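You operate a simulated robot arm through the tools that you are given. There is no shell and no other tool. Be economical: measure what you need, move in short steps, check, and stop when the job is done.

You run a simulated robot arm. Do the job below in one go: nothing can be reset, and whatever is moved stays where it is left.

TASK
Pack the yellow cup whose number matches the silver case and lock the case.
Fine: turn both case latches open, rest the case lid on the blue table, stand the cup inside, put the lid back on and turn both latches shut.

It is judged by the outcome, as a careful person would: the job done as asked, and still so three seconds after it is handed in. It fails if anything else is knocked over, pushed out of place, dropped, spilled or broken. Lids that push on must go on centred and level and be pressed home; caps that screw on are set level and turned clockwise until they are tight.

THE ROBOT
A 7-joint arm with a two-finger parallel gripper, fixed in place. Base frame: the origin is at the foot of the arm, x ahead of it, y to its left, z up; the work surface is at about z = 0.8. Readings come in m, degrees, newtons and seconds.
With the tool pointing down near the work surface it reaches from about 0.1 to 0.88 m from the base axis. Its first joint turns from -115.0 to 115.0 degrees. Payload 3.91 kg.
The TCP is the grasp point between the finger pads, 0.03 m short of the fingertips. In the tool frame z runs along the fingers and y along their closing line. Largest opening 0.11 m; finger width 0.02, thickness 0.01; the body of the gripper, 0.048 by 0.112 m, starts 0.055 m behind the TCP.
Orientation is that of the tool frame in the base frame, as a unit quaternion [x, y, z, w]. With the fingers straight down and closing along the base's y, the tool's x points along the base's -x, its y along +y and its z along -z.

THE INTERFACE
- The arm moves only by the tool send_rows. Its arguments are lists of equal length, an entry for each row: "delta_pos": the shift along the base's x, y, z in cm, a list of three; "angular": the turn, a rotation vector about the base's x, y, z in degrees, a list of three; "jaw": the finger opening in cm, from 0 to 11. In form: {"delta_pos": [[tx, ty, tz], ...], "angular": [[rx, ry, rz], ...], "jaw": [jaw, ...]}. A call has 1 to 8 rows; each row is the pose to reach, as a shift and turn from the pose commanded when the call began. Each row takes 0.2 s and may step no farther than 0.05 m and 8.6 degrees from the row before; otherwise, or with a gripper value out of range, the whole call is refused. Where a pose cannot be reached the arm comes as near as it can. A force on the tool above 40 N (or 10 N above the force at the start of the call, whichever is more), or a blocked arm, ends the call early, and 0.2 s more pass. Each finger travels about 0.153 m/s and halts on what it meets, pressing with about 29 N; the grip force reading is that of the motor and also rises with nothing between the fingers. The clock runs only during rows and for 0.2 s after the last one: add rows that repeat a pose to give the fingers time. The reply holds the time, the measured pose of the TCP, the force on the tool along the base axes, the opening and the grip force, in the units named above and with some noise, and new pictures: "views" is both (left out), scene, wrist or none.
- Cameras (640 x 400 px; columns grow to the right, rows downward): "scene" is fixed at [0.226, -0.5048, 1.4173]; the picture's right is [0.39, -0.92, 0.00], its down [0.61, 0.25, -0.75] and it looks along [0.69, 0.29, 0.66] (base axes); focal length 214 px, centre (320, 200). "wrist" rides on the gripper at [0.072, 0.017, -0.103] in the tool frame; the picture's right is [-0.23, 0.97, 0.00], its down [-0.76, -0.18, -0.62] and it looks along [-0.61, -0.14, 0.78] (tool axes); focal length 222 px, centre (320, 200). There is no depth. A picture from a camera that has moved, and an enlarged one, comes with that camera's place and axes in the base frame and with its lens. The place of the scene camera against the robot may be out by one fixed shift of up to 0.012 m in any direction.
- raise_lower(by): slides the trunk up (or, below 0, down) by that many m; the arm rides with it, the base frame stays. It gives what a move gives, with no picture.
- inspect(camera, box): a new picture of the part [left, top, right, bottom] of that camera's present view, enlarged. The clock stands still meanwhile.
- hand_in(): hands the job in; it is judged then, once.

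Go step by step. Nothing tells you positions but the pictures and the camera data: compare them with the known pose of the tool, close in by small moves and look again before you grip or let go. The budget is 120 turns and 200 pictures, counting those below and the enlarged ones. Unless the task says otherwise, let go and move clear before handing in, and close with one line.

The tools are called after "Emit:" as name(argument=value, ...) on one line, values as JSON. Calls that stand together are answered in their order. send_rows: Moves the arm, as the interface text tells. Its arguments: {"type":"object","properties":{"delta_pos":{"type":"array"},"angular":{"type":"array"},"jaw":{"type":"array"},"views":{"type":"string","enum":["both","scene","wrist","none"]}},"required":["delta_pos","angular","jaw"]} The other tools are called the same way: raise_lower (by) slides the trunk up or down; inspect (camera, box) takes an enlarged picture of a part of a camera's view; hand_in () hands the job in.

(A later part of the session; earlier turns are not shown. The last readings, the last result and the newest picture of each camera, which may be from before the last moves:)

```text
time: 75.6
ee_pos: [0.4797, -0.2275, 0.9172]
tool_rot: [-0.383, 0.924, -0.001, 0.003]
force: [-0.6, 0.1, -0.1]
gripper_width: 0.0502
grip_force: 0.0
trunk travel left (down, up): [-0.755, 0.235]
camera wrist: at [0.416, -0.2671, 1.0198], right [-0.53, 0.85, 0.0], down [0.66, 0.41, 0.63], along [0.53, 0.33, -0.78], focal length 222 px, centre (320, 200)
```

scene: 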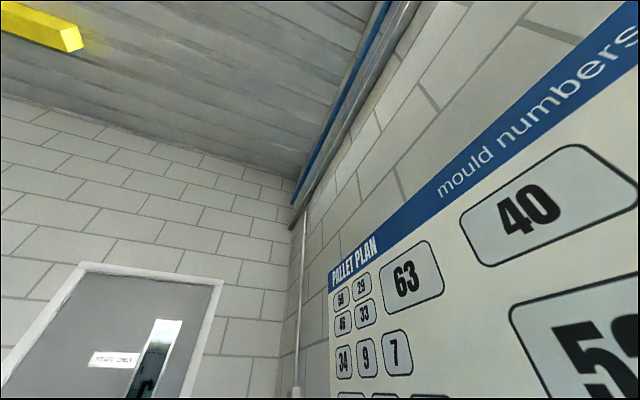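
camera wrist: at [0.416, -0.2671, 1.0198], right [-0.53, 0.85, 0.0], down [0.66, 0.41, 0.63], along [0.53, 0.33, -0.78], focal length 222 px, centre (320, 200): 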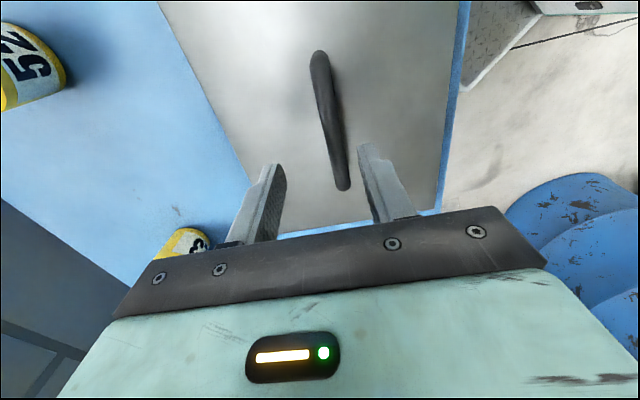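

The lid seems to have shifted about 1 cm when released; its bar is now centred near (0.472, -0.219). I'll re-centre over it and check lower down.

Emit:
send_rows(delta_pos=[[-0.8, 0.9, -1], [-0.8, 0.9, -3], [-0.8, 0.9, -4.5], [-0.8, 0.9, -4.5]], angular=[[0, 0, 0], [0, 0, 0], [0, 0, 0], [0, 0, 0]], jaw=[6, 6, 6, 6], views="wrist")

Emit:
inspect(camera="wrist", box=[200, 60, 456, 220])

```text
time: 76.6
ee_pos: [0.4739, -0.2205, 0.8746]
tool_rot: [-0.383, 0.924, 0.0, 0.003]
force: [-0.2, 0.8, 0.7]
gripper_width: 0.0601
grip_force: 0.0
out of reach, approached as far as the arm can: row 1
trunk travel left (down, up): [-0.755, 0.235]
camera wrist: at [0.4097, -0.259, 0.9773], right [-0.53, 0.85, 0.0], down [0.66, 0.41, 0.63], along [0.53, 0.33, -0.78], focal length 222 px, centre (320, 200)
```

wrist: 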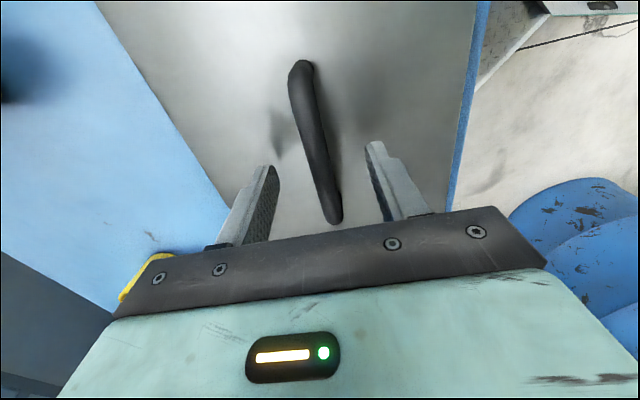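

```text
2.50 times, centred on (328, 140) of wrist
camera zoom: at [0.4097, -0.259, 0.9773], right [-0.53, 0.85, 0.0], down [0.66, 0.41, 0.63], along [0.53, 0.33, -0.78], focal length 555 px, centre (300, 350)
```

zoom: 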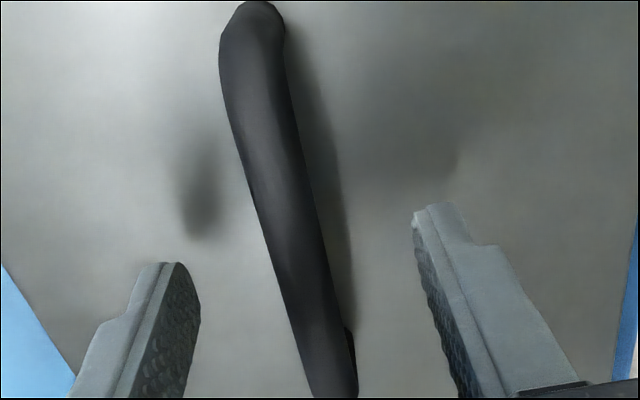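

The bar is centred. I'll descend to the lid surface and close.

Emit:
send_rows(delta_pos=[[-0.2, 0, -1], [-0.2, 0, -1.8], [-0.2, 0, -2.4], [-0.2, 0, -2.4], [-0.2, 0, -2.4]], angular=[[0, 0, 0], [0, 0, 0], [0, 0, 0], [0, 0, 0], [0, 0, 0]], jaw=[5, 5, 5, 5, 5], views="none")

```text
time: 77.8
ee_pos: [0.4715, -0.2208, 0.8505]
tool_rot: [-0.383, 0.924, -0.001, 0.004]
force: [1.0, -0.2, 6.6]
gripper_width: 0.0501
grip_force: 0.0
trunk travel left (down, up): [-0.755, 0.235]
```

The tips are just touching. I'll close here and lift slowly.

Emit:
send_rows(delta_pos=[[0, 0, 0], [0, 0, 0], [0, 0, 0], [0, 0, 0], [0, 0, 0.3], [0, 0, 0.6], [0, 0, 1], [0, 0, 1]], angular=[[0, 0, 0], [0, 0, 0], [0, 0, 0], [0, 0, 0], [0, 0, 0], [0, 0, 0], [0, 0, 0], [0, 0, 0]], jaw=[2, 0, 0, 0, 0, 0, 0, 0], views="wrist")

```text
time: 79.6
ee_pos: [0.4722, -0.2223, 0.8608]
tool_rot: [-0.384, 0.923, 0.001, 0.003]
force: [-0.2, 0.1, -2.8]
gripper_width: 0.0133
grip_force: 28.6
trunk travel left (down, up): [-0.755, 0.235]
camera wrist: at [0.4086, -0.2611, 0.9631], right [-0.53, 0.85, 0.0], down [0.66, 0.41, 0.63], along [0.53, 0.33, -0.78], focal length 222 px, centre (320, 200)
```

wrist: 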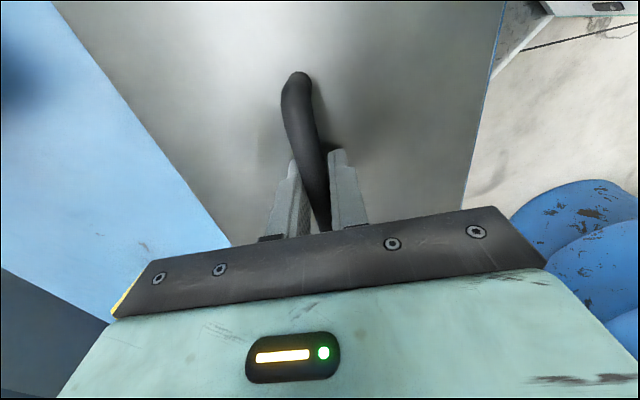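

The lid is lifted; compared with the first grip it sits about 2 mm farther along the handle, which I'll allow for. I'll lift and carry it back.

Emit:
send_rows(delta_pos=[[0, 0, 2], [0, 0, 5], [0, 0, 9], [0, 0, 13], [0, 0, 17], [0, 0, 21], [0, 0, 24], [0, 0, 24]], angular=[[0, 0, 0], [0, 0, 0], [0, 0, 0], [0, 0, 0], [0, 0, 0], [0, 0, 0], [0, 0, 0], [0, 0, 0]], jaw=[0, 0, 0, 0, 0, 0, 0, 0], views="none")

Emit:
send_rows(delta_pos=[[2, 1.7, 0], [5, 4.2, 0], [8.5, 7.2, 0], [12, 10.2, 0], [15.5, 13.1, 0], [19, 16.1, 0], [22, 18.6, 0], [24, 20.3, 0]], angular=[[0, 0, 0], [0, 0, 0], [0, 0, 0], [0, 0, 0], [0, 0, 0], [0, 0, 0], [0, 0, 0], [0, 0, 0]], jaw=[0, 0, 0, 0, 0, 0, 0, 0], views="wrist")

```text
time: 81.4
ee_pos: [0.4729, -0.2224, 1.0984]
tool_rot: [-0.383, 0.924, 0.001, 0.003]
force: [0.9, -0.3, -4.0]
gripper_width: 0.0138
grip_force: 29.2
out of reach, approached as far as the arm can: row 2, 3, 4, 5
trunk travel left (down, up): [-0.755, 0.235]
```

```text
time: 83.2
ee_pos: [0.713, -0.0204, 1.0996]
tool_rot: [-0.383, 0.924, 0.0, 0.003]
force: [-0.7, 0.3, -5.0]
gripper_width: 0.0136
grip_force: 29.1
trunk travel left (down, up): [-0.755, 0.235]
camera wrist: at [0.6492, -0.0598, 1.2028], right [-0.53, 0.85, 0.0], down [0.66, 0.41, 0.63], along [0.53, 0.33, -0.78], focal length 222 px, centre (320, 200)
```

wrist: 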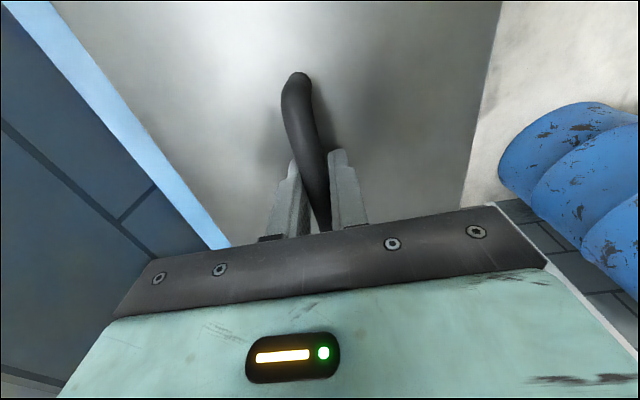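

Emit:
send_rows(delta_pos=[[2, 1.8, 0], [4, 3.5, 0], [6.05, 5.3, 0], [6.05, 5.3, -3], [6.05, 5.3, -7], [6.05, 5.3, -10.5], [6.05, 5.3, -12.5], [6.05, 5.3, -12.5]], angular=[[0, 0, 0], [0, 0, 0], [0, 0, 0], [0, 0, 0], [0, 0, 0], [0, 0, 0], [0, 0, 0], [0, 0, 0]], jaw=[0, 0, 0, 0, 0, 0, 0, 0], views="wrist")

```text
time: 85.0
ee_pos: [0.7712, 0.0319, 0.9744]
tool_rot: [-0.383, 0.924, -0.001, 0.003]
force: [0.5, 0.0, -4.1]
gripper_width: 0.0135
grip_force: 29.1
trunk travel left (down, up): [-0.755, 0.235]
camera wrist: at [0.7078, -0.007, 1.0775], right [-0.53, 0.85, 0.0], down [0.66, 0.41, 0.63], along [0.53, 0.33, -0.78], focal length 222 px, centre (320, 200)
```

wrist: 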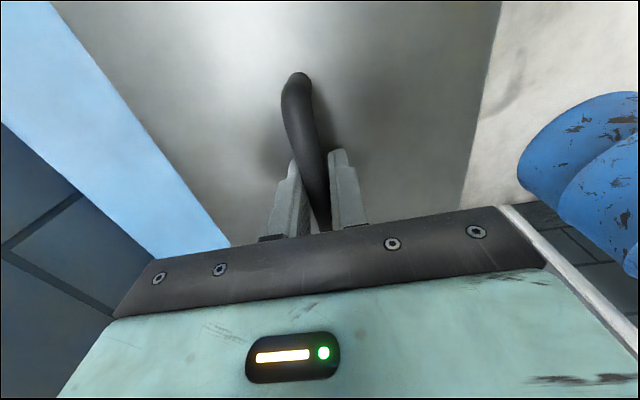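

The view matches the one from when the lid was lifted. I'll lower it in small steps onto the case.

Emit:
send_rows(delta_pos=[[0.1, 0.05, -0.5], [0.1, 0.05, -1], [0.1, 0.05, -1.5], [0.1, 0.05, -2], [0.1, 0.05, -2.4], [0.1, 0.05, -2.4]], angular=[[0, 0, 0], [0, 0, 0], [0, 0, 0], [0, 0, 0], [0, 0, 0], [0, 0, 0]], jaw=[0, 0, 0, 0, 0, 0], views="wrist")

```text
time: 86.4
ee_pos: [0.7727, 0.0347, 0.9511]
tool_rot: [-0.384, 0.923, -0.001, 0.003]
force: [-0.9, 0.3, -3.9]
gripper_width: 0.0133
grip_force: 28.6
trunk travel left (down, up): [-0.755, 0.235]
camera wrist: at [0.7092, -0.0053, 1.0539], right [-0.53, 0.85, 0.0], down [0.66, 0.41, 0.63], along [0.53, 0.33, -0.78], focal length 222 px, centre (320, 200)
```

wrist: 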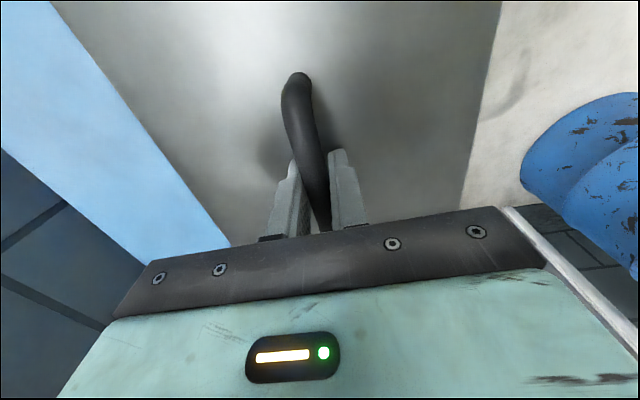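

Emit:
send_rows(delta_pos=[[0, 0, -0.3], [0, 0, -0.6], [0, 0, -0.9], [0, 0, -0.9]], angular=[[0, 0, 0], [0, 0, 0], [0, 0, 0], [0, 0, 0]], jaw=[0, 0, 0, 0], views="none")

```text
time: 87.4
ee_pos: [0.7736, 0.033, 0.944]
tool_rot: [-0.383, 0.924, 0.0, 0.004]
force: [-2.4, 0.1, 13.4]
gripper_width: 0.0135
grip_force: 28.9
trunk travel left (down, up): [-0.755, 0.235]
```

The lid is seated at the original height. I'll release slowly and look.

Emit:
send_rows(delta_pos=[[0, 0, 0.1], [0, 0, 0.1], [0, 0, 0.1], [0, 0, 0.1], [0, 0, 3], [0, 0, 6], [0, 0, 6]], angular=[[0, 0, 0], [0, 0, 0], [0, 0, 0], [0, 0, 0], [0, 0, 0], [0, 0, 0], [0, 0, 0]], jaw=[1.6, 2.5, 4, 4, 4, 4, 4], views="none")

Emit:
send_rows(delta_pos=[[-2, -2, 3], [-4.5, -4.2, 6], [-6.8, -6.2, 9], [-6.8, -6.2, 12], [-6.8, -6.2, 14.4], [-6.8, -6.2, 14.4]], angular=[[0, 0, 0], [0, 0, 0], [0, 0, 0], [0, 0, 0], [0, 0, 0], [0, 0, 0]], jaw=[6, 6, 6, 6, 6, 6], views="wrist")

Emit:
inspect(camera="wrist", box=[180, 0, 500, 200])

```text
time: 89.0
ee_pos: [0.7717, 0.0348, 1.0016]
tool_rot: [-0.383, 0.924, 0.0, 0.003]
force: [0.0, -0.2, 0.4]
gripper_width: 0.0398
grip_force: 0.1
trunk travel left (down, up): [-0.755, 0.235]
```

```text
time: 90.4
ee_pos: [0.7033, -0.0267, 1.1451]
tool_rot: [-0.383, 0.924, -0.001, 0.003]
force: [0.4, -1.0, -0.1]
gripper_width: 0.0601
grip_force: 0.1
trunk travel left (down, up): [-0.755, 0.235]
camera wrist: at [0.6402, -0.0674, 1.2487], right [-0.53, 0.85, 0.0], down [0.66, 0.41, 0.63], along [0.53, 0.33, -0.78], focal length 222 px, centre (320, 200)
```

wrist: 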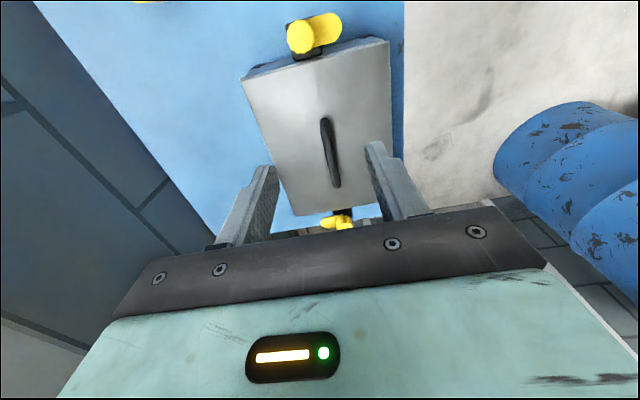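

```text
2.00 times, centred on (340, 100) of wrist
camera zoom: at [0.6402, -0.0674, 1.2487], right [-0.53, 0.85, 0.0], down [0.66, 0.41, 0.63], along [0.53, 0.33, -0.78], focal length 444 px, centre (280, 400)
```

zoom: 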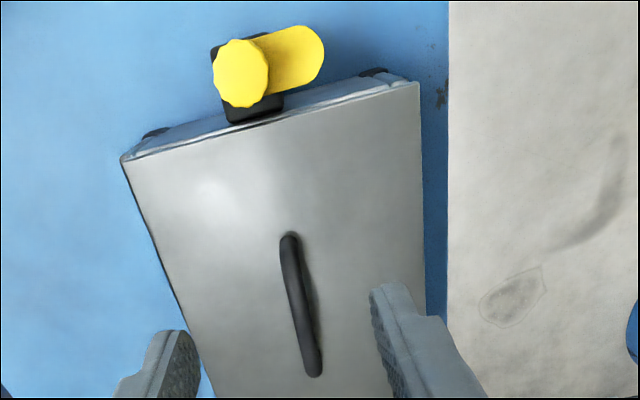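

The lid is back on, but compared with the original view it looks a few mm off toward the right of the picture. I'll zoom in on its near edge.

Emit:
inspect(camera="wrist", box=[230, 10, 310, 60])

Emit:
inspect(camera="wrist", box=[330, 20, 410, 70])

Emit:
inspect(camera="wrist", box=[236, 60, 364, 220])

```text
8.00 times, centred on (270, 35) of wrist
camera zoom: at [0.6402, -0.0674, 1.2487], right [-0.53, 0.85, 0.0], down [0.66, 0.41, 0.63], along [0.53, 0.33, -0.78], focal length 1777 px, centre (720, 1520)
```

zoom: 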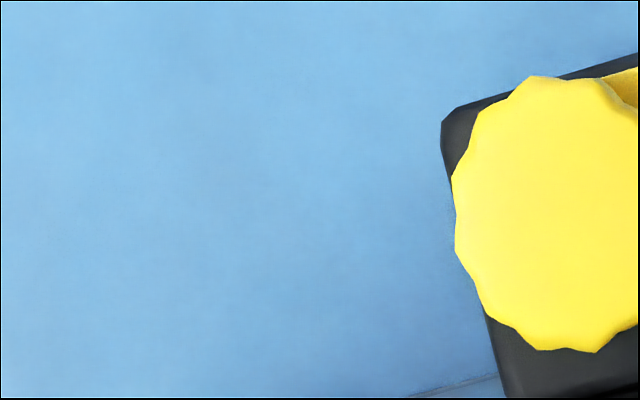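

```text
8.00 times, centred on (370, 45) of wrist
camera zoom: at [0.6402, -0.0674, 1.2487], right [-0.53, 0.85, 0.0], down [0.66, 0.41, 0.63], along [0.53, 0.33, -0.78], focal length 1777 px, centre (-80, 1440)
```

zoom: 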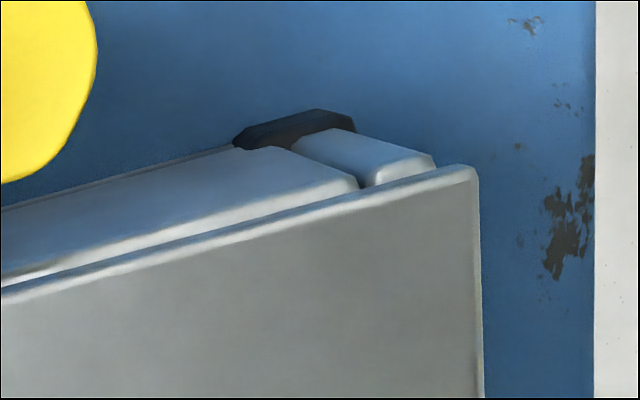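

```text
2.50 times, centred on (300, 140) of wrist
camera zoom: at [0.6402, -0.0674, 1.2487], right [-0.53, 0.85, 0.0], down [0.66, 0.41, 0.63], along [0.53, 0.33, -0.78], focal length 555 px, centre (370, 350)
```

zoom: 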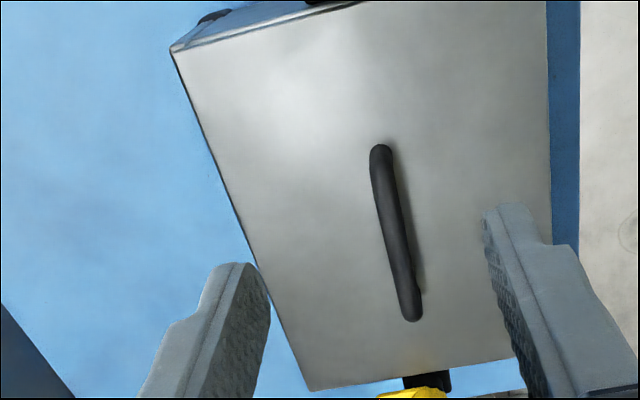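

Emit:
send_rows(delta_pos=[[1.5, 0, -3], [3, 0, -6], [3.6, 0, -8], [3.6, 0, -8]], angular=[[0, 0, 0], [0, 0, 0], [0, 0, 0], [0, 0, 0]], jaw=[6, 6, 6, 6], views="wrist")

Emit:
inspect(camera="wrist", box=[180, 0, 308, 80])

Emit:
inspect(camera="wrist", box=[330, 0, 458, 80])

```text
time: 91.4
ee_pos: [0.7402, -0.0288, 1.0682]
tool_rot: [-0.384, 0.923, 0.0, 0.002]
force: [0.4, 0.6, -1.2]
gripper_width: 0.0598
grip_force: 0.1
trunk travel left (down, up): [-0.755, 0.235]
camera wrist: at [0.6767, -0.0672, 1.1707], right [-0.53, 0.85, 0.0], down [0.66, 0.41, 0.63], along [0.53, 0.33, -0.78], focal length 222 px, centre (320, 200)
```

wrist: 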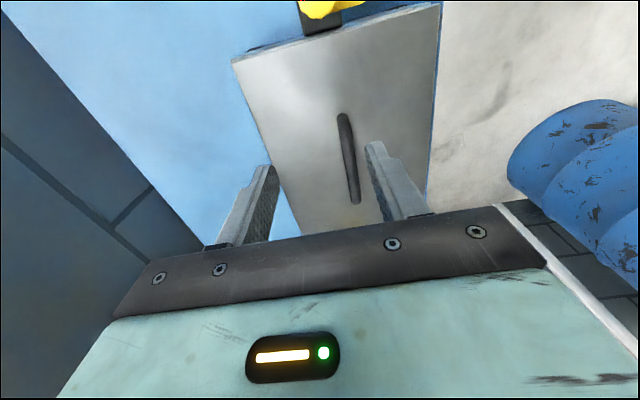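

```text
5.00 times, centred on (244, 40) of wrist
camera zoom: at [0.6767, -0.0672, 1.1707], right [-0.53, 0.85, 0.0], down [0.66, 0.41, 0.63], along [0.53, 0.33, -0.78], focal length 1111 px, centre (700, 1000)
```

zoom: 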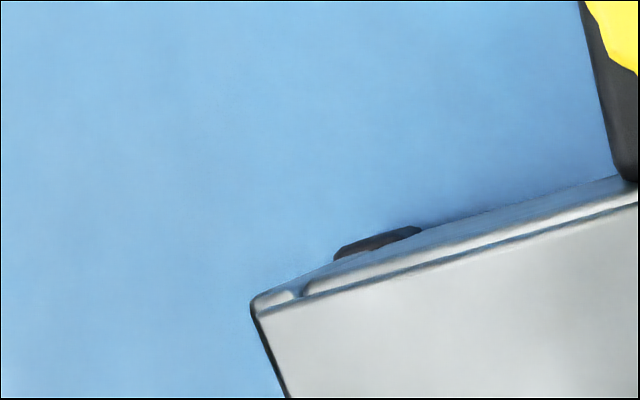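

```text
5.00 times, centred on (394, 40) of wrist
camera zoom: at [0.6767, -0.0672, 1.1707], right [-0.53, 0.85, 0.0], down [0.66, 0.41, 0.63], along [0.53, 0.33, -0.78], focal length 1111 px, centre (-50, 1000)
```

zoom: 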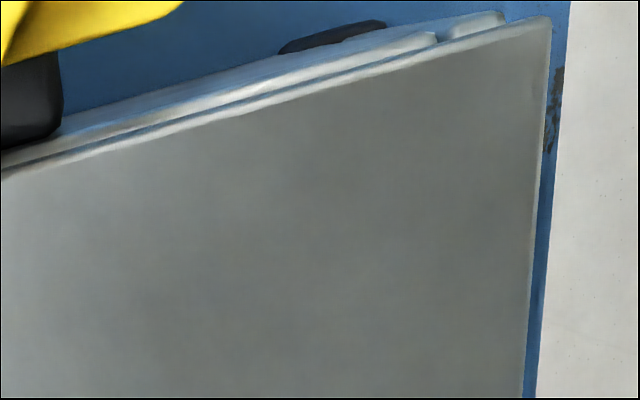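

The lid overhangs about 4 mm on the +v side and is flush on the other, so it needs a nudge of about 4 mm back toward centre. I'll re-grip the handle.

Emit:
send_rows(delta_pos=[[1.6, 3, -2], [3.2, 6.4, -4], [3.2, 6.4, -7], [3.2, 6.4, -10], [3.2, 6.4, -12.3], [3.2, 6.4, -12.3]], angular=[[0, 0, 0], [0, 0, 0], [0, 0, 0], [0, 0, 0], [0, 0, 0], [0, 0, 0]], jaw=[5, 5, 5, 5, 5, 5], views="wrist")

```text
time: 92.8
ee_pos: [0.7719, 0.0349, 0.9428]
tool_rot: [-0.383, 0.924, -0.001, 0.003]
force: [-0.4, 0.6, 1.6]
gripper_width: 0.0504
grip_force: 0.0
trunk travel left (down, up): [-0.755, 0.235]
camera wrist: at [0.708, -0.0041, 1.0469], right [-0.53, 0.85, 0.0], down [0.66, 0.41, 0.63], along [0.53, 0.33, -0.78], focal length 222 px, centre (320, 200)
```

wrist: 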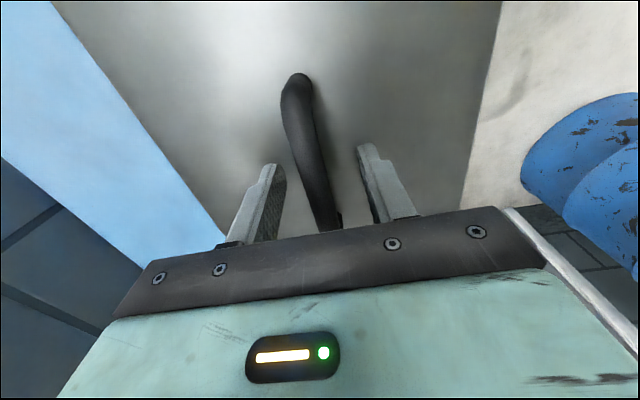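

Emit:
send_rows(delta_pos=[[0, 0, 0], [0, 0, 0], [0, 0, 0], [0, 0, 0.4], [0, 0, 0.8], [0.22, -0.36, 0.8], [0.22, -0.36, 0.8]], angular=[[0, 0, 0], [0, 0, 0], [0, 0, 0], [0, 0, 0], [0, 0, 0], [0, 0, 0], [0, 0, 0]], jaw=[2, 0, 0, 0, 0, 0, 0], views="none")

Emit:
send_rows(delta_pos=[[0, 0, -0.3], [0, 0, -0.6], [0, 0, -0.9], [0, 0, -0.9]], angular=[[0, 0, 0], [0, 0, 0], [0, 0, 0], [0, 0, 0]], jaw=[0, 0, 0, 0], views="none")

```text
time: 94.4
ee_pos: [0.7763, 0.0332, 0.9509]
tool_rot: [-0.384, 0.923, 0.0, 0.004]
force: [-0.3, 0.3, -3.5]
gripper_width: 0.0137
grip_force: 29.0
trunk travel left (down, up): [-0.755, 0.235]
```

```text
time: 95.4
ee_pos: [0.7755, 0.0332, 0.9452]
tool_rot: [-0.384, 0.923, 0.0, 0.004]
force: [-1.1, -1.7, 10.5]
gripper_width: 0.0135
grip_force: 28.7
trunk travel left (down, up): [-0.755, 0.235]
```

Seated again. I'll release, rise to the same viewpoint and compare the corners.

Emit:
send_rows(delta_pos=[[0, 0, 0.1], [0, 0, 0.1], [0, 0, 0.1], [0, 0, 3], [0, 0, 6], [-1.6, -3, 9], [-3.4, -6.2, 12.4], [-3.4, -6.2, 12.4]], angular=[[0, 0, 0], [0, 0, 0], [0, 0, 0], [0, 0, 0], [0, 0, 0], [0, 0, 0], [0, 0, 0], [0, 0, 0]], jaw=[1.6, 2.5, 4, 4, 4, 6, 6, 6], views="wrist")

Emit:
inspect(camera="wrist", box=[180, 0, 308, 80])

Emit:
inspect(camera="wrist", box=[330, 0, 458, 80])

```text
time: 97.2
ee_pos: [0.7383, -0.0301, 1.0655]
tool_rot: [-0.383, 0.924, 0.0, 0.003]
force: [-0.6, 0.0, -0.4]
gripper_width: 0.0599
grip_force: 0.0
trunk travel left (down, up): [-0.755, 0.235]
camera wrist: at [0.6753, -0.0692, 1.1691], right [-0.53, 0.85, 0.0], down [0.66, 0.41, 0.63], along [0.53, 0.33, -0.78], focal length 222 px, centre (320, 200)
```

wrist: 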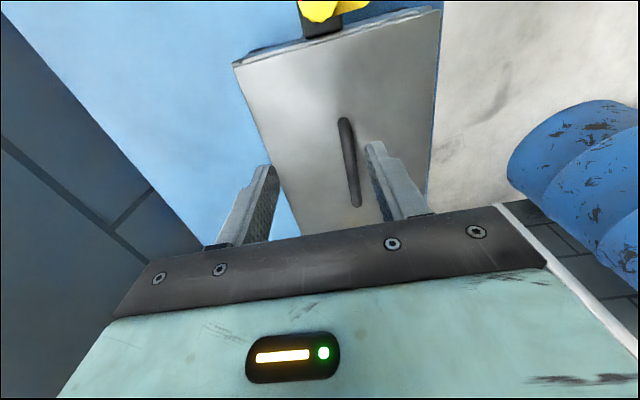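

```text
5.00 times, centred on (244, 40) of wrist
camera zoom: at [0.6753, -0.0692, 1.1691], right [-0.53, 0.85, 0.0], down [0.66, 0.41, 0.63], along [0.53, 0.33, -0.78], focal length 1111 px, centre (700, 1000)
```

zoom: 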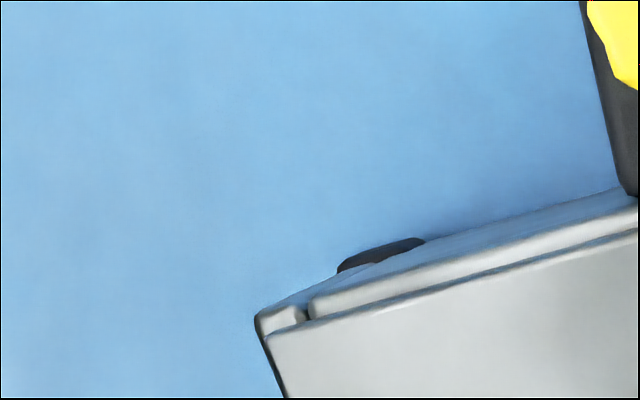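

```text
5.00 times, centred on (394, 40) of wrist
camera zoom: at [0.6753, -0.0692, 1.1691], right [-0.53, 0.85, 0.0], down [0.66, 0.41, 0.63], along [0.53, 0.33, -0.78], focal length 1111 px, centre (-50, 1000)
```

zoom: 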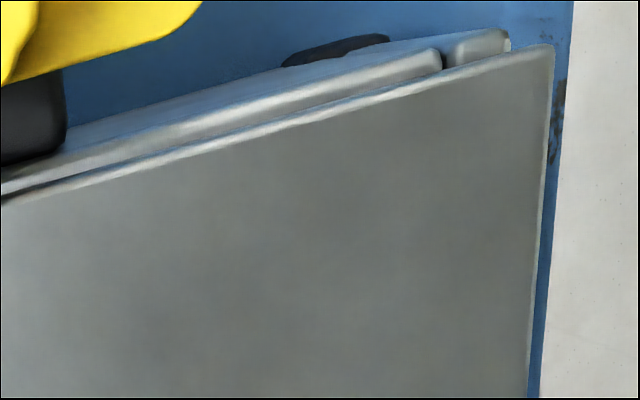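

The handle still measures about 4 mm off the latch axis, so the lid did not stay where I moved it. I'll go back to the handle with the jaws loosely around it and look closely.

Emit:
send_rows(delta_pos=[[1.8, 3.2, -3.4], [3.47, 6.13, -6.4], [3.47, 6.13, -9.4], [3.47, 6.13, -12.2], [3.47, 6.13, -12.2]], angular=[[0, 0, 0], [0, 0, 0], [0, 0, 0], [0, 0, 0], [0, 0, 0]], jaw=[4, 4, 4, 4, 4], views="wrist")

Emit:
inspect(camera="wrist", box=[240, 100, 400, 240])

```text
time: 98.4
ee_pos: [0.7758, 0.0329, 0.9441]
tool_rot: [-0.384, 0.923, -0.001, 0.005]
force: [1.3, 0.5, 4.6]
gripper_width: 0.0399
grip_force: 0.0
trunk travel left (down, up): [-0.755, 0.235]
camera wrist: at [0.7126, -0.0061, 1.0468], right [-0.53, 0.85, 0.0], down [0.66, 0.41, 0.63], along [0.53, 0.33, -0.78], focal length 222 px, centre (320, 200)
```

wrist: 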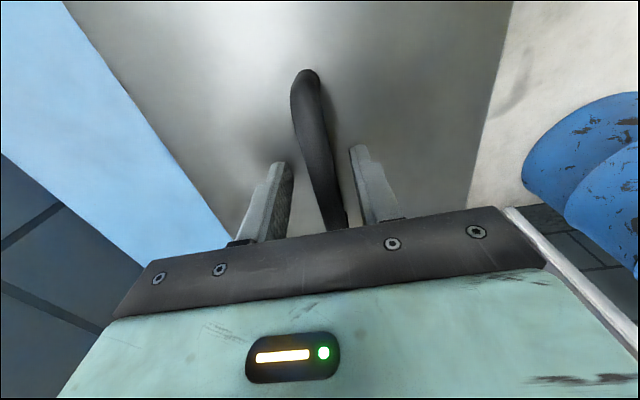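

```text
2.86 times, centred on (320, 170) of wrist
camera zoom: at [0.7126, -0.0061, 1.0468], right [-0.53, 0.85, 0.0], down [0.66, 0.41, 0.63], along [0.53, 0.33, -0.78], focal length 635 px, centre (320, 286)
```

zoom: 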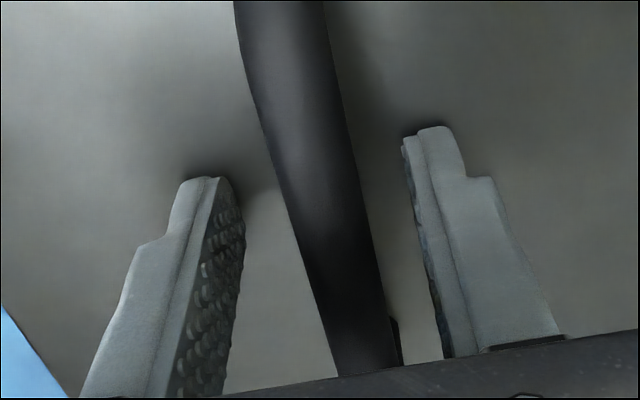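

The bar sits about 4 mm to the +v side of the jaws, so it moved when I let go. I'll centre it by closing loosely without clamping, then reopen and see whether it stays.

Emit:
send_rows(delta_pos=[[0, 0, 0.25], [0, 0, 0.25], [0, 0, 0.25], [0, 0, 0.25], [0, 0, 0.25]], angular=[[0, 0, 0], [0, 0, 0], [0, 0, 0], [0, 0, 0], [0, 0, 0]], jaw=[3, 2.2, 1.8, 1.6, 1.6], views="wrist")

Emit:
inspect(camera="wrist", box=[240, 100, 400, 240])

Emit:
send_rows(delta_pos=[[0, 0, 0], [0, 0, 0], [0, 0, 0], [0, 0, 0]], angular=[[0, 0, 0], [0, 0, 0], [0, 0, 0], [0, 0, 0]], jaw=[2, 3, 4, 4], views="none")

Emit:
inspect(camera="wrist", box=[240, 100, 400, 240])

```text
time: 99.6
ee_pos: [0.7772, 0.0331, 0.9468]
tool_rot: [-0.384, 0.923, 0.0, 0.002]
force: [-1.2, 1.1, 0.7]
gripper_width: 0.0164
grip_force: 0.3
trunk travel left (down, up): [-0.755, 0.235]
camera wrist: at [0.7132, -0.0067, 1.0492], right [-0.53, 0.85, 0.0], down [0.66, 0.41, 0.63], along [0.53, 0.33, -0.78], focal length 222 px, centre (320, 200)
```

wrist: 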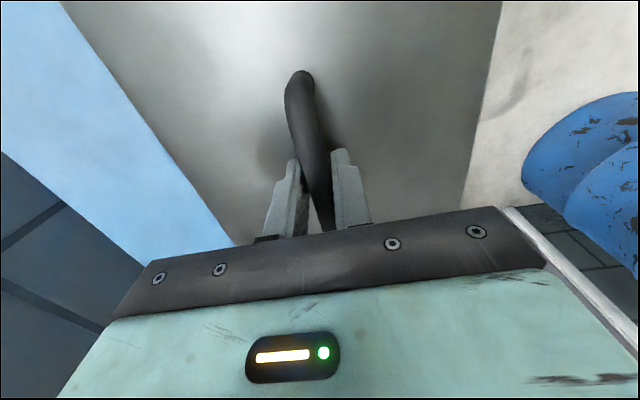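

```text
2.86 times, centred on (320, 170) of wrist
camera zoom: at [0.7132, -0.0067, 1.0492], right [-0.53, 0.85, 0.0], down [0.66, 0.41, 0.63], along [0.53, 0.33, -0.78], focal length 635 px, centre (320, 286)
```

zoom: 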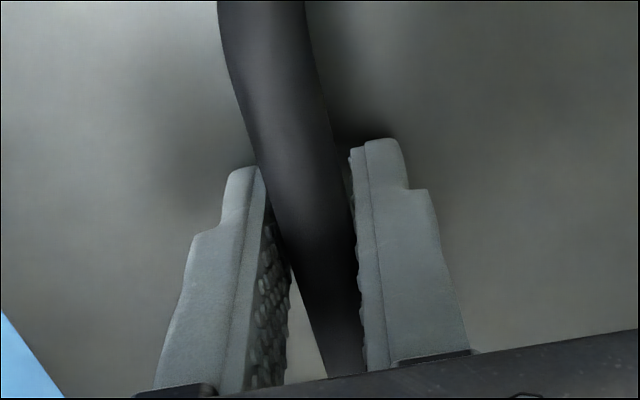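

```text
time: 100.6
ee_pos: [0.7769, 0.0327, 0.9467]
tool_rot: [-0.384, 0.923, 0.001, 0.003]
force: [-0.1, -0.1, 0.3]
gripper_width: 0.0398
grip_force: 0.1
trunk travel left (down, up): [-0.755, 0.235]
```

```text
2.86 times, centred on (320, 170) of wrist
camera zoom: at [0.7132, -0.0068, 1.0492], right [-0.53, 0.85, 0.0], down [0.66, 0.41, 0.63], along [0.53, 0.33, -0.78], focal length 635 px, centre (320, 286)
```

zoom: 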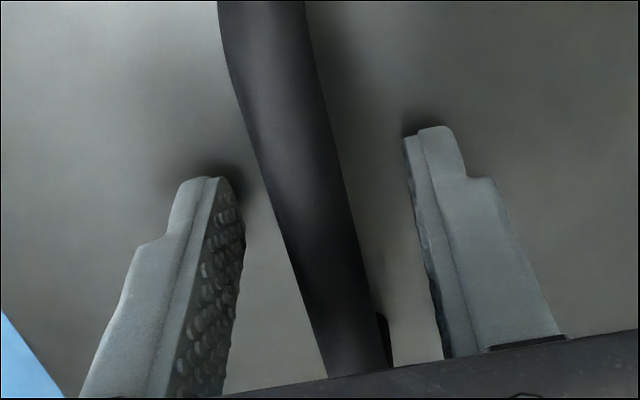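

It stays now, centred within about 1 mm of the original line. I'll rise and check the corners again.

Emit:
send_rows(delta_pos=[[0, 0, 3], [0, 0, 6], [-1.7, -3, 9], [-3.5, -6.1, 12], [-3.5, -6.1, 12]], angular=[[0, 0, 0], [0, 0, 0], [0, 0, 0], [0, 0, 0], [0, 0, 0]], jaw=[4, 4, 6, 6, 6], views="none")

Emit:
inspect(camera="wrist", box=[180, 0, 308, 80])

Emit:
inspect(camera="wrist", box=[330, 0, 458, 80])

```text
time: 101.8
ee_pos: [0.741, -0.0314, 1.0679]
tool_rot: [-0.383, 0.924, 0.0, 0.002]
force: [-0.4, -0.6, 0.3]
gripper_width: 0.0598
grip_force: 0.0
trunk travel left (down, up): [-0.755, 0.235]
```

```text
5.00 times, centred on (244, 40) of wrist
camera zoom: at [0.6783, -0.0701, 1.1701], right [-0.53, 0.85, 0.0], down [0.66, 0.41, 0.63], along [0.53, 0.33, -0.78], focal length 1111 px, centre (700, 1000)
```

zoom: 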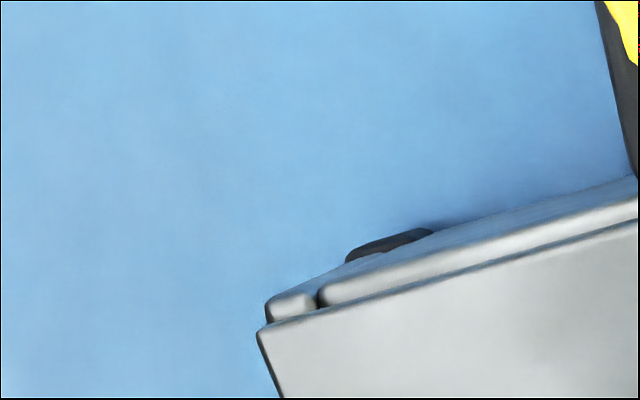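

```text
5.00 times, centred on (394, 40) of wrist
camera zoom: at [0.6783, -0.0701, 1.1701], right [-0.53, 0.85, 0.0], down [0.66, 0.41, 0.63], along [0.53, 0.33, -0.78], focal length 1111 px, centre (-50, 1000)
```

zoom: 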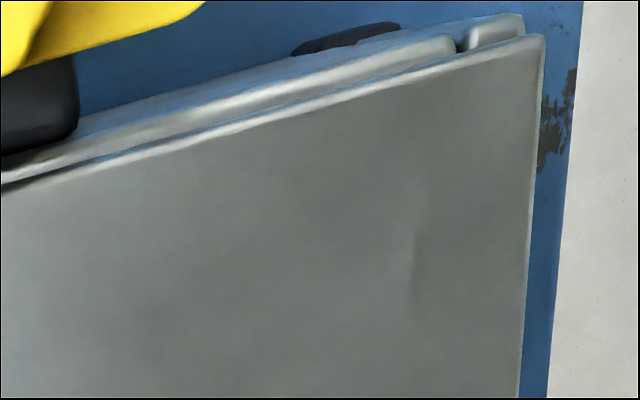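

The lid is now centred across its width, but it sits about 2–3 mm too far along +u. I'll grip the handle once more, draw it back 2.5 mm, release and re-centre loosely as before.

Emit:
send_rows(delta_pos=[[1.8, 3.1, -3], [3.5, 6.1, -6], [3.5, 6.1, -9], [3.5, 6.1, -12], [3.5, 6.1, -12], [3.5, 6.1, -12], [3.5, 6.1, -12], [3.5, 6.1, -12]], angular=[[0, 0, 0], [0, 0, 0], [0, 0, 0], [0, 0, 0], [0, 0, 0], [0, 0, 0], [0, 0, 0], [0, 0, 0]], jaw=[4, 4, 4, 4, 4, 1, 0, 0], views="none")

Emit:
send_rows(delta_pos=[[-0.1, -0.1, 0.1], [-0.18, -0.18, 0.1], [-0.18, -0.18, 0], [-0.18, -0.18, 0], [-0.18, -0.18, 0], [-0.18, -0.18, 0], [-0.18, -0.18, 0], [-0.18, -0.18, 0]], angular=[[0, 0, 0], [0, 0, 0], [0, 0, 0], [0, 0, 0], [0, 0, 0], [0, 0, 0], [0, 0, 0], [0, 0, 0]], jaw=[0, 0, 0, 1.5, 1.6, 3, 2, 1.6], views="none")

Emit:
send_rows(delta_pos=[[0, 0, 0], [0, 0, 0], [0, 0, 0], [0, 0, 0], [0, 0, 3], [0, 0, 6], [-1.6, -2.9, 9], [-3.32, -5.92, 12]], angular=[[0, 0, 0], [0, 0, 0], [0, 0, 0], [0, 0, 0], [0, 0, 0], [0, 0, 0], [0, 0, 0], [0, 0, 0]], jaw=[1.6, 2, 3, 4, 4, 4, 6, 6], views="none")

Emit:
inspect(camera="wrist", box=[180, 0, 308, 80])

Emit:
inspect(camera="wrist", box=[330, 0, 458, 80])

```text
time: 103.6
ee_pos: [0.7797, 0.0319, 0.9458]
tool_rot: [-0.383, 0.924, -0.001, 0.002]
force: [0.0, 0.9, -0.4]
gripper_width: 0.0133
grip_force: 29.6
trunk travel left (down, up): [-0.755, 0.235]
```

```text
time: 105.4
ee_pos: [0.7757, 0.0294, 0.9447]
tool_rot: [-0.384, 0.924, 0.0, 0.003]
force: [0.3, 0.4, -0.1]
gripper_width: 0.016
grip_force: 0.0
trunk travel left (down, up): [-0.755, 0.235]
```

```text
time: 107.2
ee_pos: [0.7426, -0.0271, 1.0635]
tool_rot: [-0.384, 0.923, -0.001, 0.003]
force: [-0.1, 0.0, 0.1]
gripper_width: 0.06
grip_force: 0.1
trunk travel left (down, up): [-0.755, 0.235]
```

```text
5.00 times, centred on (244, 40) of wrist
camera zoom: at [0.6793, -0.0662, 1.1671], right [-0.53, 0.85, 0.0], down [0.66, 0.41, 0.63], along [0.53, 0.33, -0.78], focal length 1111 px, centre (700, 1000)
```

zoom: 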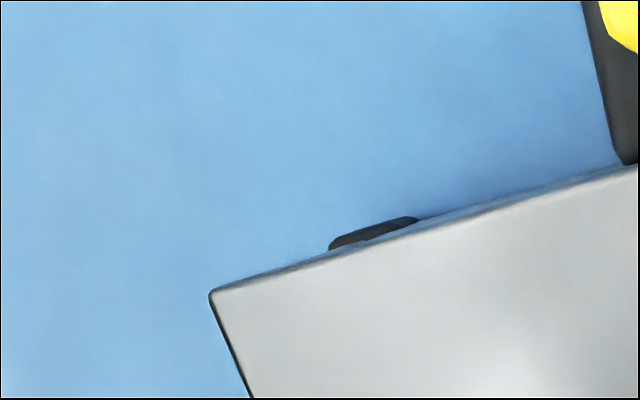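

```text
5.00 times, centred on (394, 40) of wrist
camera zoom: at [0.6793, -0.0662, 1.1671], right [-0.53, 0.85, 0.0], down [0.66, 0.41, 0.63], along [0.53, 0.33, -0.78], focal length 1111 px, centre (-50, 1000)
```

zoom: 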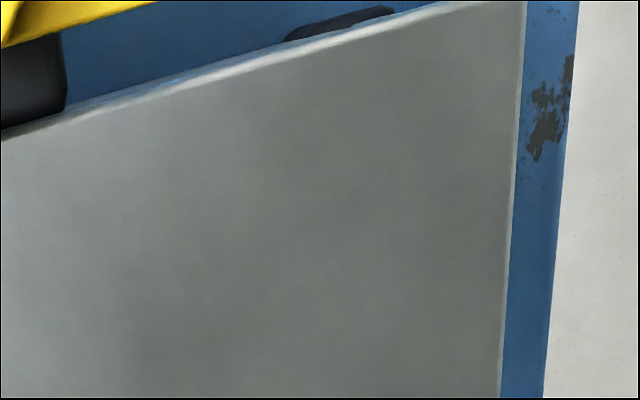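

The lid is now centred both ways as far as the corners show. Next is the near latch: I'll move over its knob with the tool turned to about 113°.

Emit:
send_rows(delta_pos=[[-1, -0.8, 1], [-2, -1.5, 2], [-3.2, -2.2, 2], [-4.4, -3, 2], [-5.6, -3.8, 1], [-6.8, -4.5, 0], [-7.85, -5.2, -2], [-7.85, -5.2, -4]], angular=[[0, 0, 8.5], [0, 0, 17], [0, 0, 25.5], [0, 0, 34], [0, 0, 42.5], [0, 0, 51], [0, 0, 59.5], [0, 0, 68]], jaw=[6, 6, 6, 6, 6, 6, 6, 6], views="wrist")

Emit:
inspect(camera="wrist", box=[180, 0, 500, 200])

```text
time: 109.0
ee_pos: [0.6631, -0.0801, 1.0264]
tool_rot: [0.835, -0.55, -0.001, -0.003]
force: [-0.2, -0.4, 0.8]
gripper_width: 0.06
grip_force: 0.1
trunk travel left (down, up): [-0.755, 0.235]
camera wrist: at [0.6762, -0.1547, 1.1295], right [-0.98, -0.18, 0.0], down [-0.14, 0.77, 0.63], along [-0.11, 0.62, -0.78], focal length 222 px, centre (320, 200)
```

wrist: 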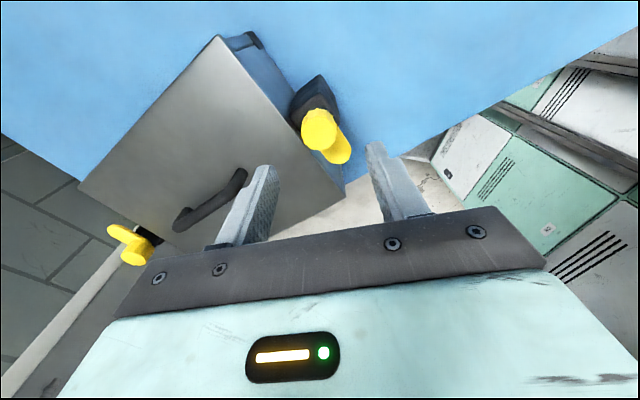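

```text
2.00 times, centred on (340, 100) of wrist
camera zoom: at [0.6762, -0.1547, 1.1295], right [-0.98, -0.18, 0.0], down [-0.14, 0.77, 0.63], along [-0.11, 0.62, -0.78], focal length 444 px, centre (280, 400)
```

zoom: 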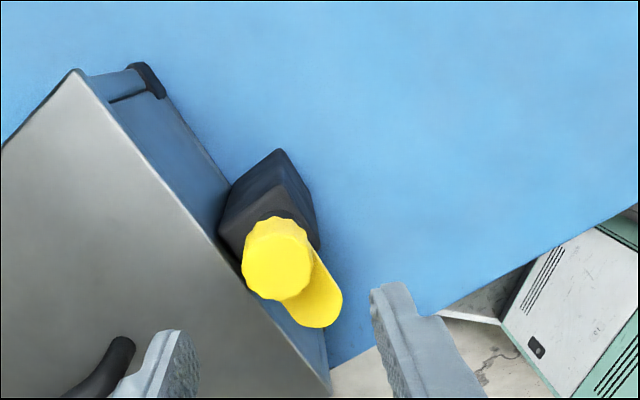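

Emit:
send_rows(delta_pos=[[0.1, 0.05, -3], [0.1, 0.05, -6], [0.1, 0.05, -7.1], [0.1, 0.05, -7.1], [0.1, 0.05, -7.1], [0.1, 0.05, -7.1]], angular=[[0, 0, 0], [0, 0, 0], [0, 0, 0], [0, 0, 0], [0, 0, 0], [0, 0, 0]], jaw=[6, 6, 6, 2, 1, 1], views="none")

Emit:
send_rows(delta_pos=[[0, 0, 0], [0, 0, 0], [0, 0, 0], [0, 0, 0], [0, 0, 0], [0, 0, 0], [0, 0, 0], [0, 0, 0]], angular=[[0, 0, -7], [0, 0, -14], [0, 0, -21], [0, 0, -28], [0, 0, -35], [0, 0, -42], [0, 0, -49], [0, 0, -56]], jaw=[1, 1, 1, 1, 1, 1, 1, 1], views="wrist")

```text
time: 110.4
ee_pos: [0.6639, -0.0812, 0.9551]
tool_rot: [0.834, -0.551, -0.001, -0.003]
force: [7.7, 3.2, -7.2]
gripper_width: 0.0304
grip_force: 45.3
trunk travel left (down, up): [-0.755, 0.235]
```

```text
time: 112.2
ee_pos: [0.663, -0.0799, 0.9554]
tool_rot: [-0.476, 0.879, 0.0, 0.003]
force: [-4.3, -3.0, 13.8]
gripper_width: 0.0299
grip_force: 45.1
trunk travel left (down, up): [-0.755, 0.235]
camera wrist: at [0.6086, -0.132, 1.0585], right [-0.69, 0.72, 0.0], down [0.56, 0.54, 0.63], along [0.45, 0.43, -0.78], focal length 222 px, centre (320, 200)
```

wrist: 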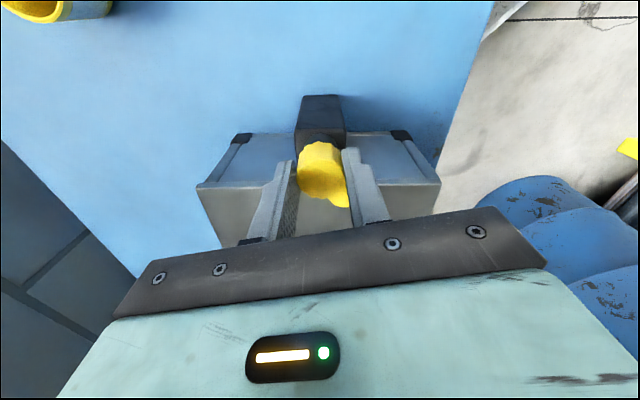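

Turning well. I'll continue clockwise to the stop.

Emit:
send_rows(delta_pos=[[0, 0, 0], [0, 0, 0], [0, 0, 0], [0, 0, 0], [0, 0, 0], [0, 0, 0], [0, 0, 0], [0, 0, 0]], angular=[[0, 0, -7], [0, 0, -14], [0, 0, -21], [0, 0, -28], [0, 0, -35], [0, 0, -42], [0, 0, -49], [0, 0, -54]], jaw=[1, 1, 1, 1, 1, 1, 1, 1], views="wrist")

Emit:
inspect(camera="wrist", box=[200, 80, 456, 240])

```text
time: 114.0
ee_pos: [0.6646, -0.0781, 0.955]
tool_rot: [-0.026, 1.0, -0.001, 0.004]
force: [-3.5, 10.2, 3.6]
gripper_width: 0.0302
grip_force: 45.0
trunk travel left (down, up): [-0.755, 0.235]
camera wrist: at [0.5909, -0.0652, 1.0582], right [0.18, 0.98, 0.0], down [0.77, -0.14, 0.63], along [0.62, -0.11, -0.78], focal length 222 px, centre (320, 200)
```

wrist: 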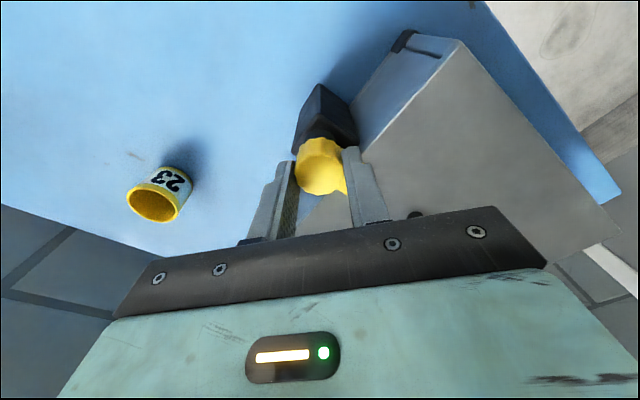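

```text
2.50 times, centred on (328, 160) of wrist
camera zoom: at [0.5909, -0.0652, 1.0582], right [0.18, 0.98, 0.0], down [0.77, -0.14, 0.63], along [0.62, -0.11, -0.78], focal length 555 px, centre (300, 300)
```

zoom: 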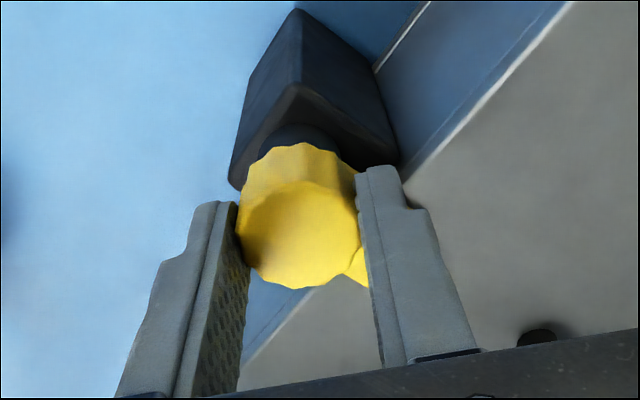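

The lever reached its stop (the fingers slid past it). I'll release and look.

Emit:
send_rows(delta_pos=[[0, 0, 0], [0, 0, 0], [0, 0, 4], [0, 0, 8], [0, 0, 12], [0, 0, 12]], angular=[[0, 0, 0], [0, 0, 0], [0, 0, 0], [0, 0, 8], [0, 0, 16], [0, 0, 16]], jaw=[5, 6, 6, 6, 6, 6], views="wrist")

Emit:
inspect(camera="wrist", box=[180, 20, 500, 220])

```text
time: 115.4
ee_pos: [0.6648, -0.0824, 1.0734]
tool_rot: [-0.167, 0.986, -0.001, 0.003]
force: [-0.6, 0.2, 0.9]
gripper_width: 0.06
grip_force: 0.0
trunk travel left (down, up): [-0.755, 0.235]
camera wrist: at [0.5902, -0.0892, 1.1763], right [-0.11, 0.99, 0.0], down [0.77, 0.08, 0.63], along [0.62, 0.07, -0.78], focal length 222 px, centre (320, 200)
```

wrist: 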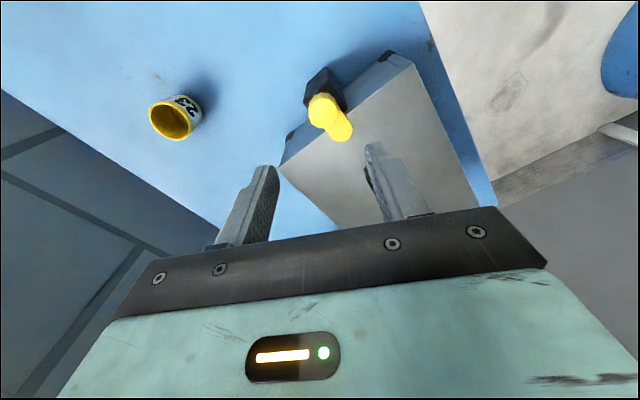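

```text
2.00 times, centred on (340, 120) of wrist
camera zoom: at [0.5902, -0.0892, 1.1763], right [-0.11, 0.99, 0.0], down [0.77, 0.08, 0.63], along [0.62, 0.07, -0.78], focal length 444 px, centre (280, 360)
```

zoom: 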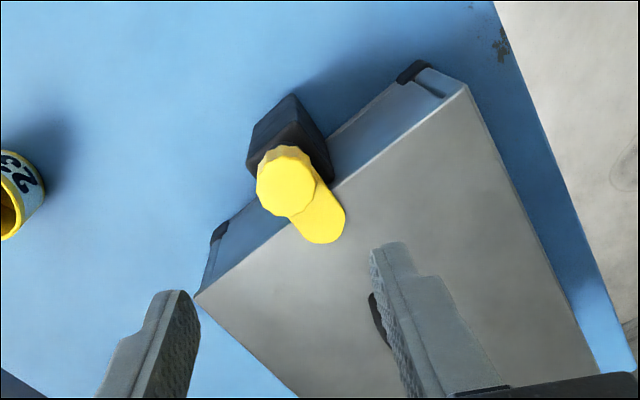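

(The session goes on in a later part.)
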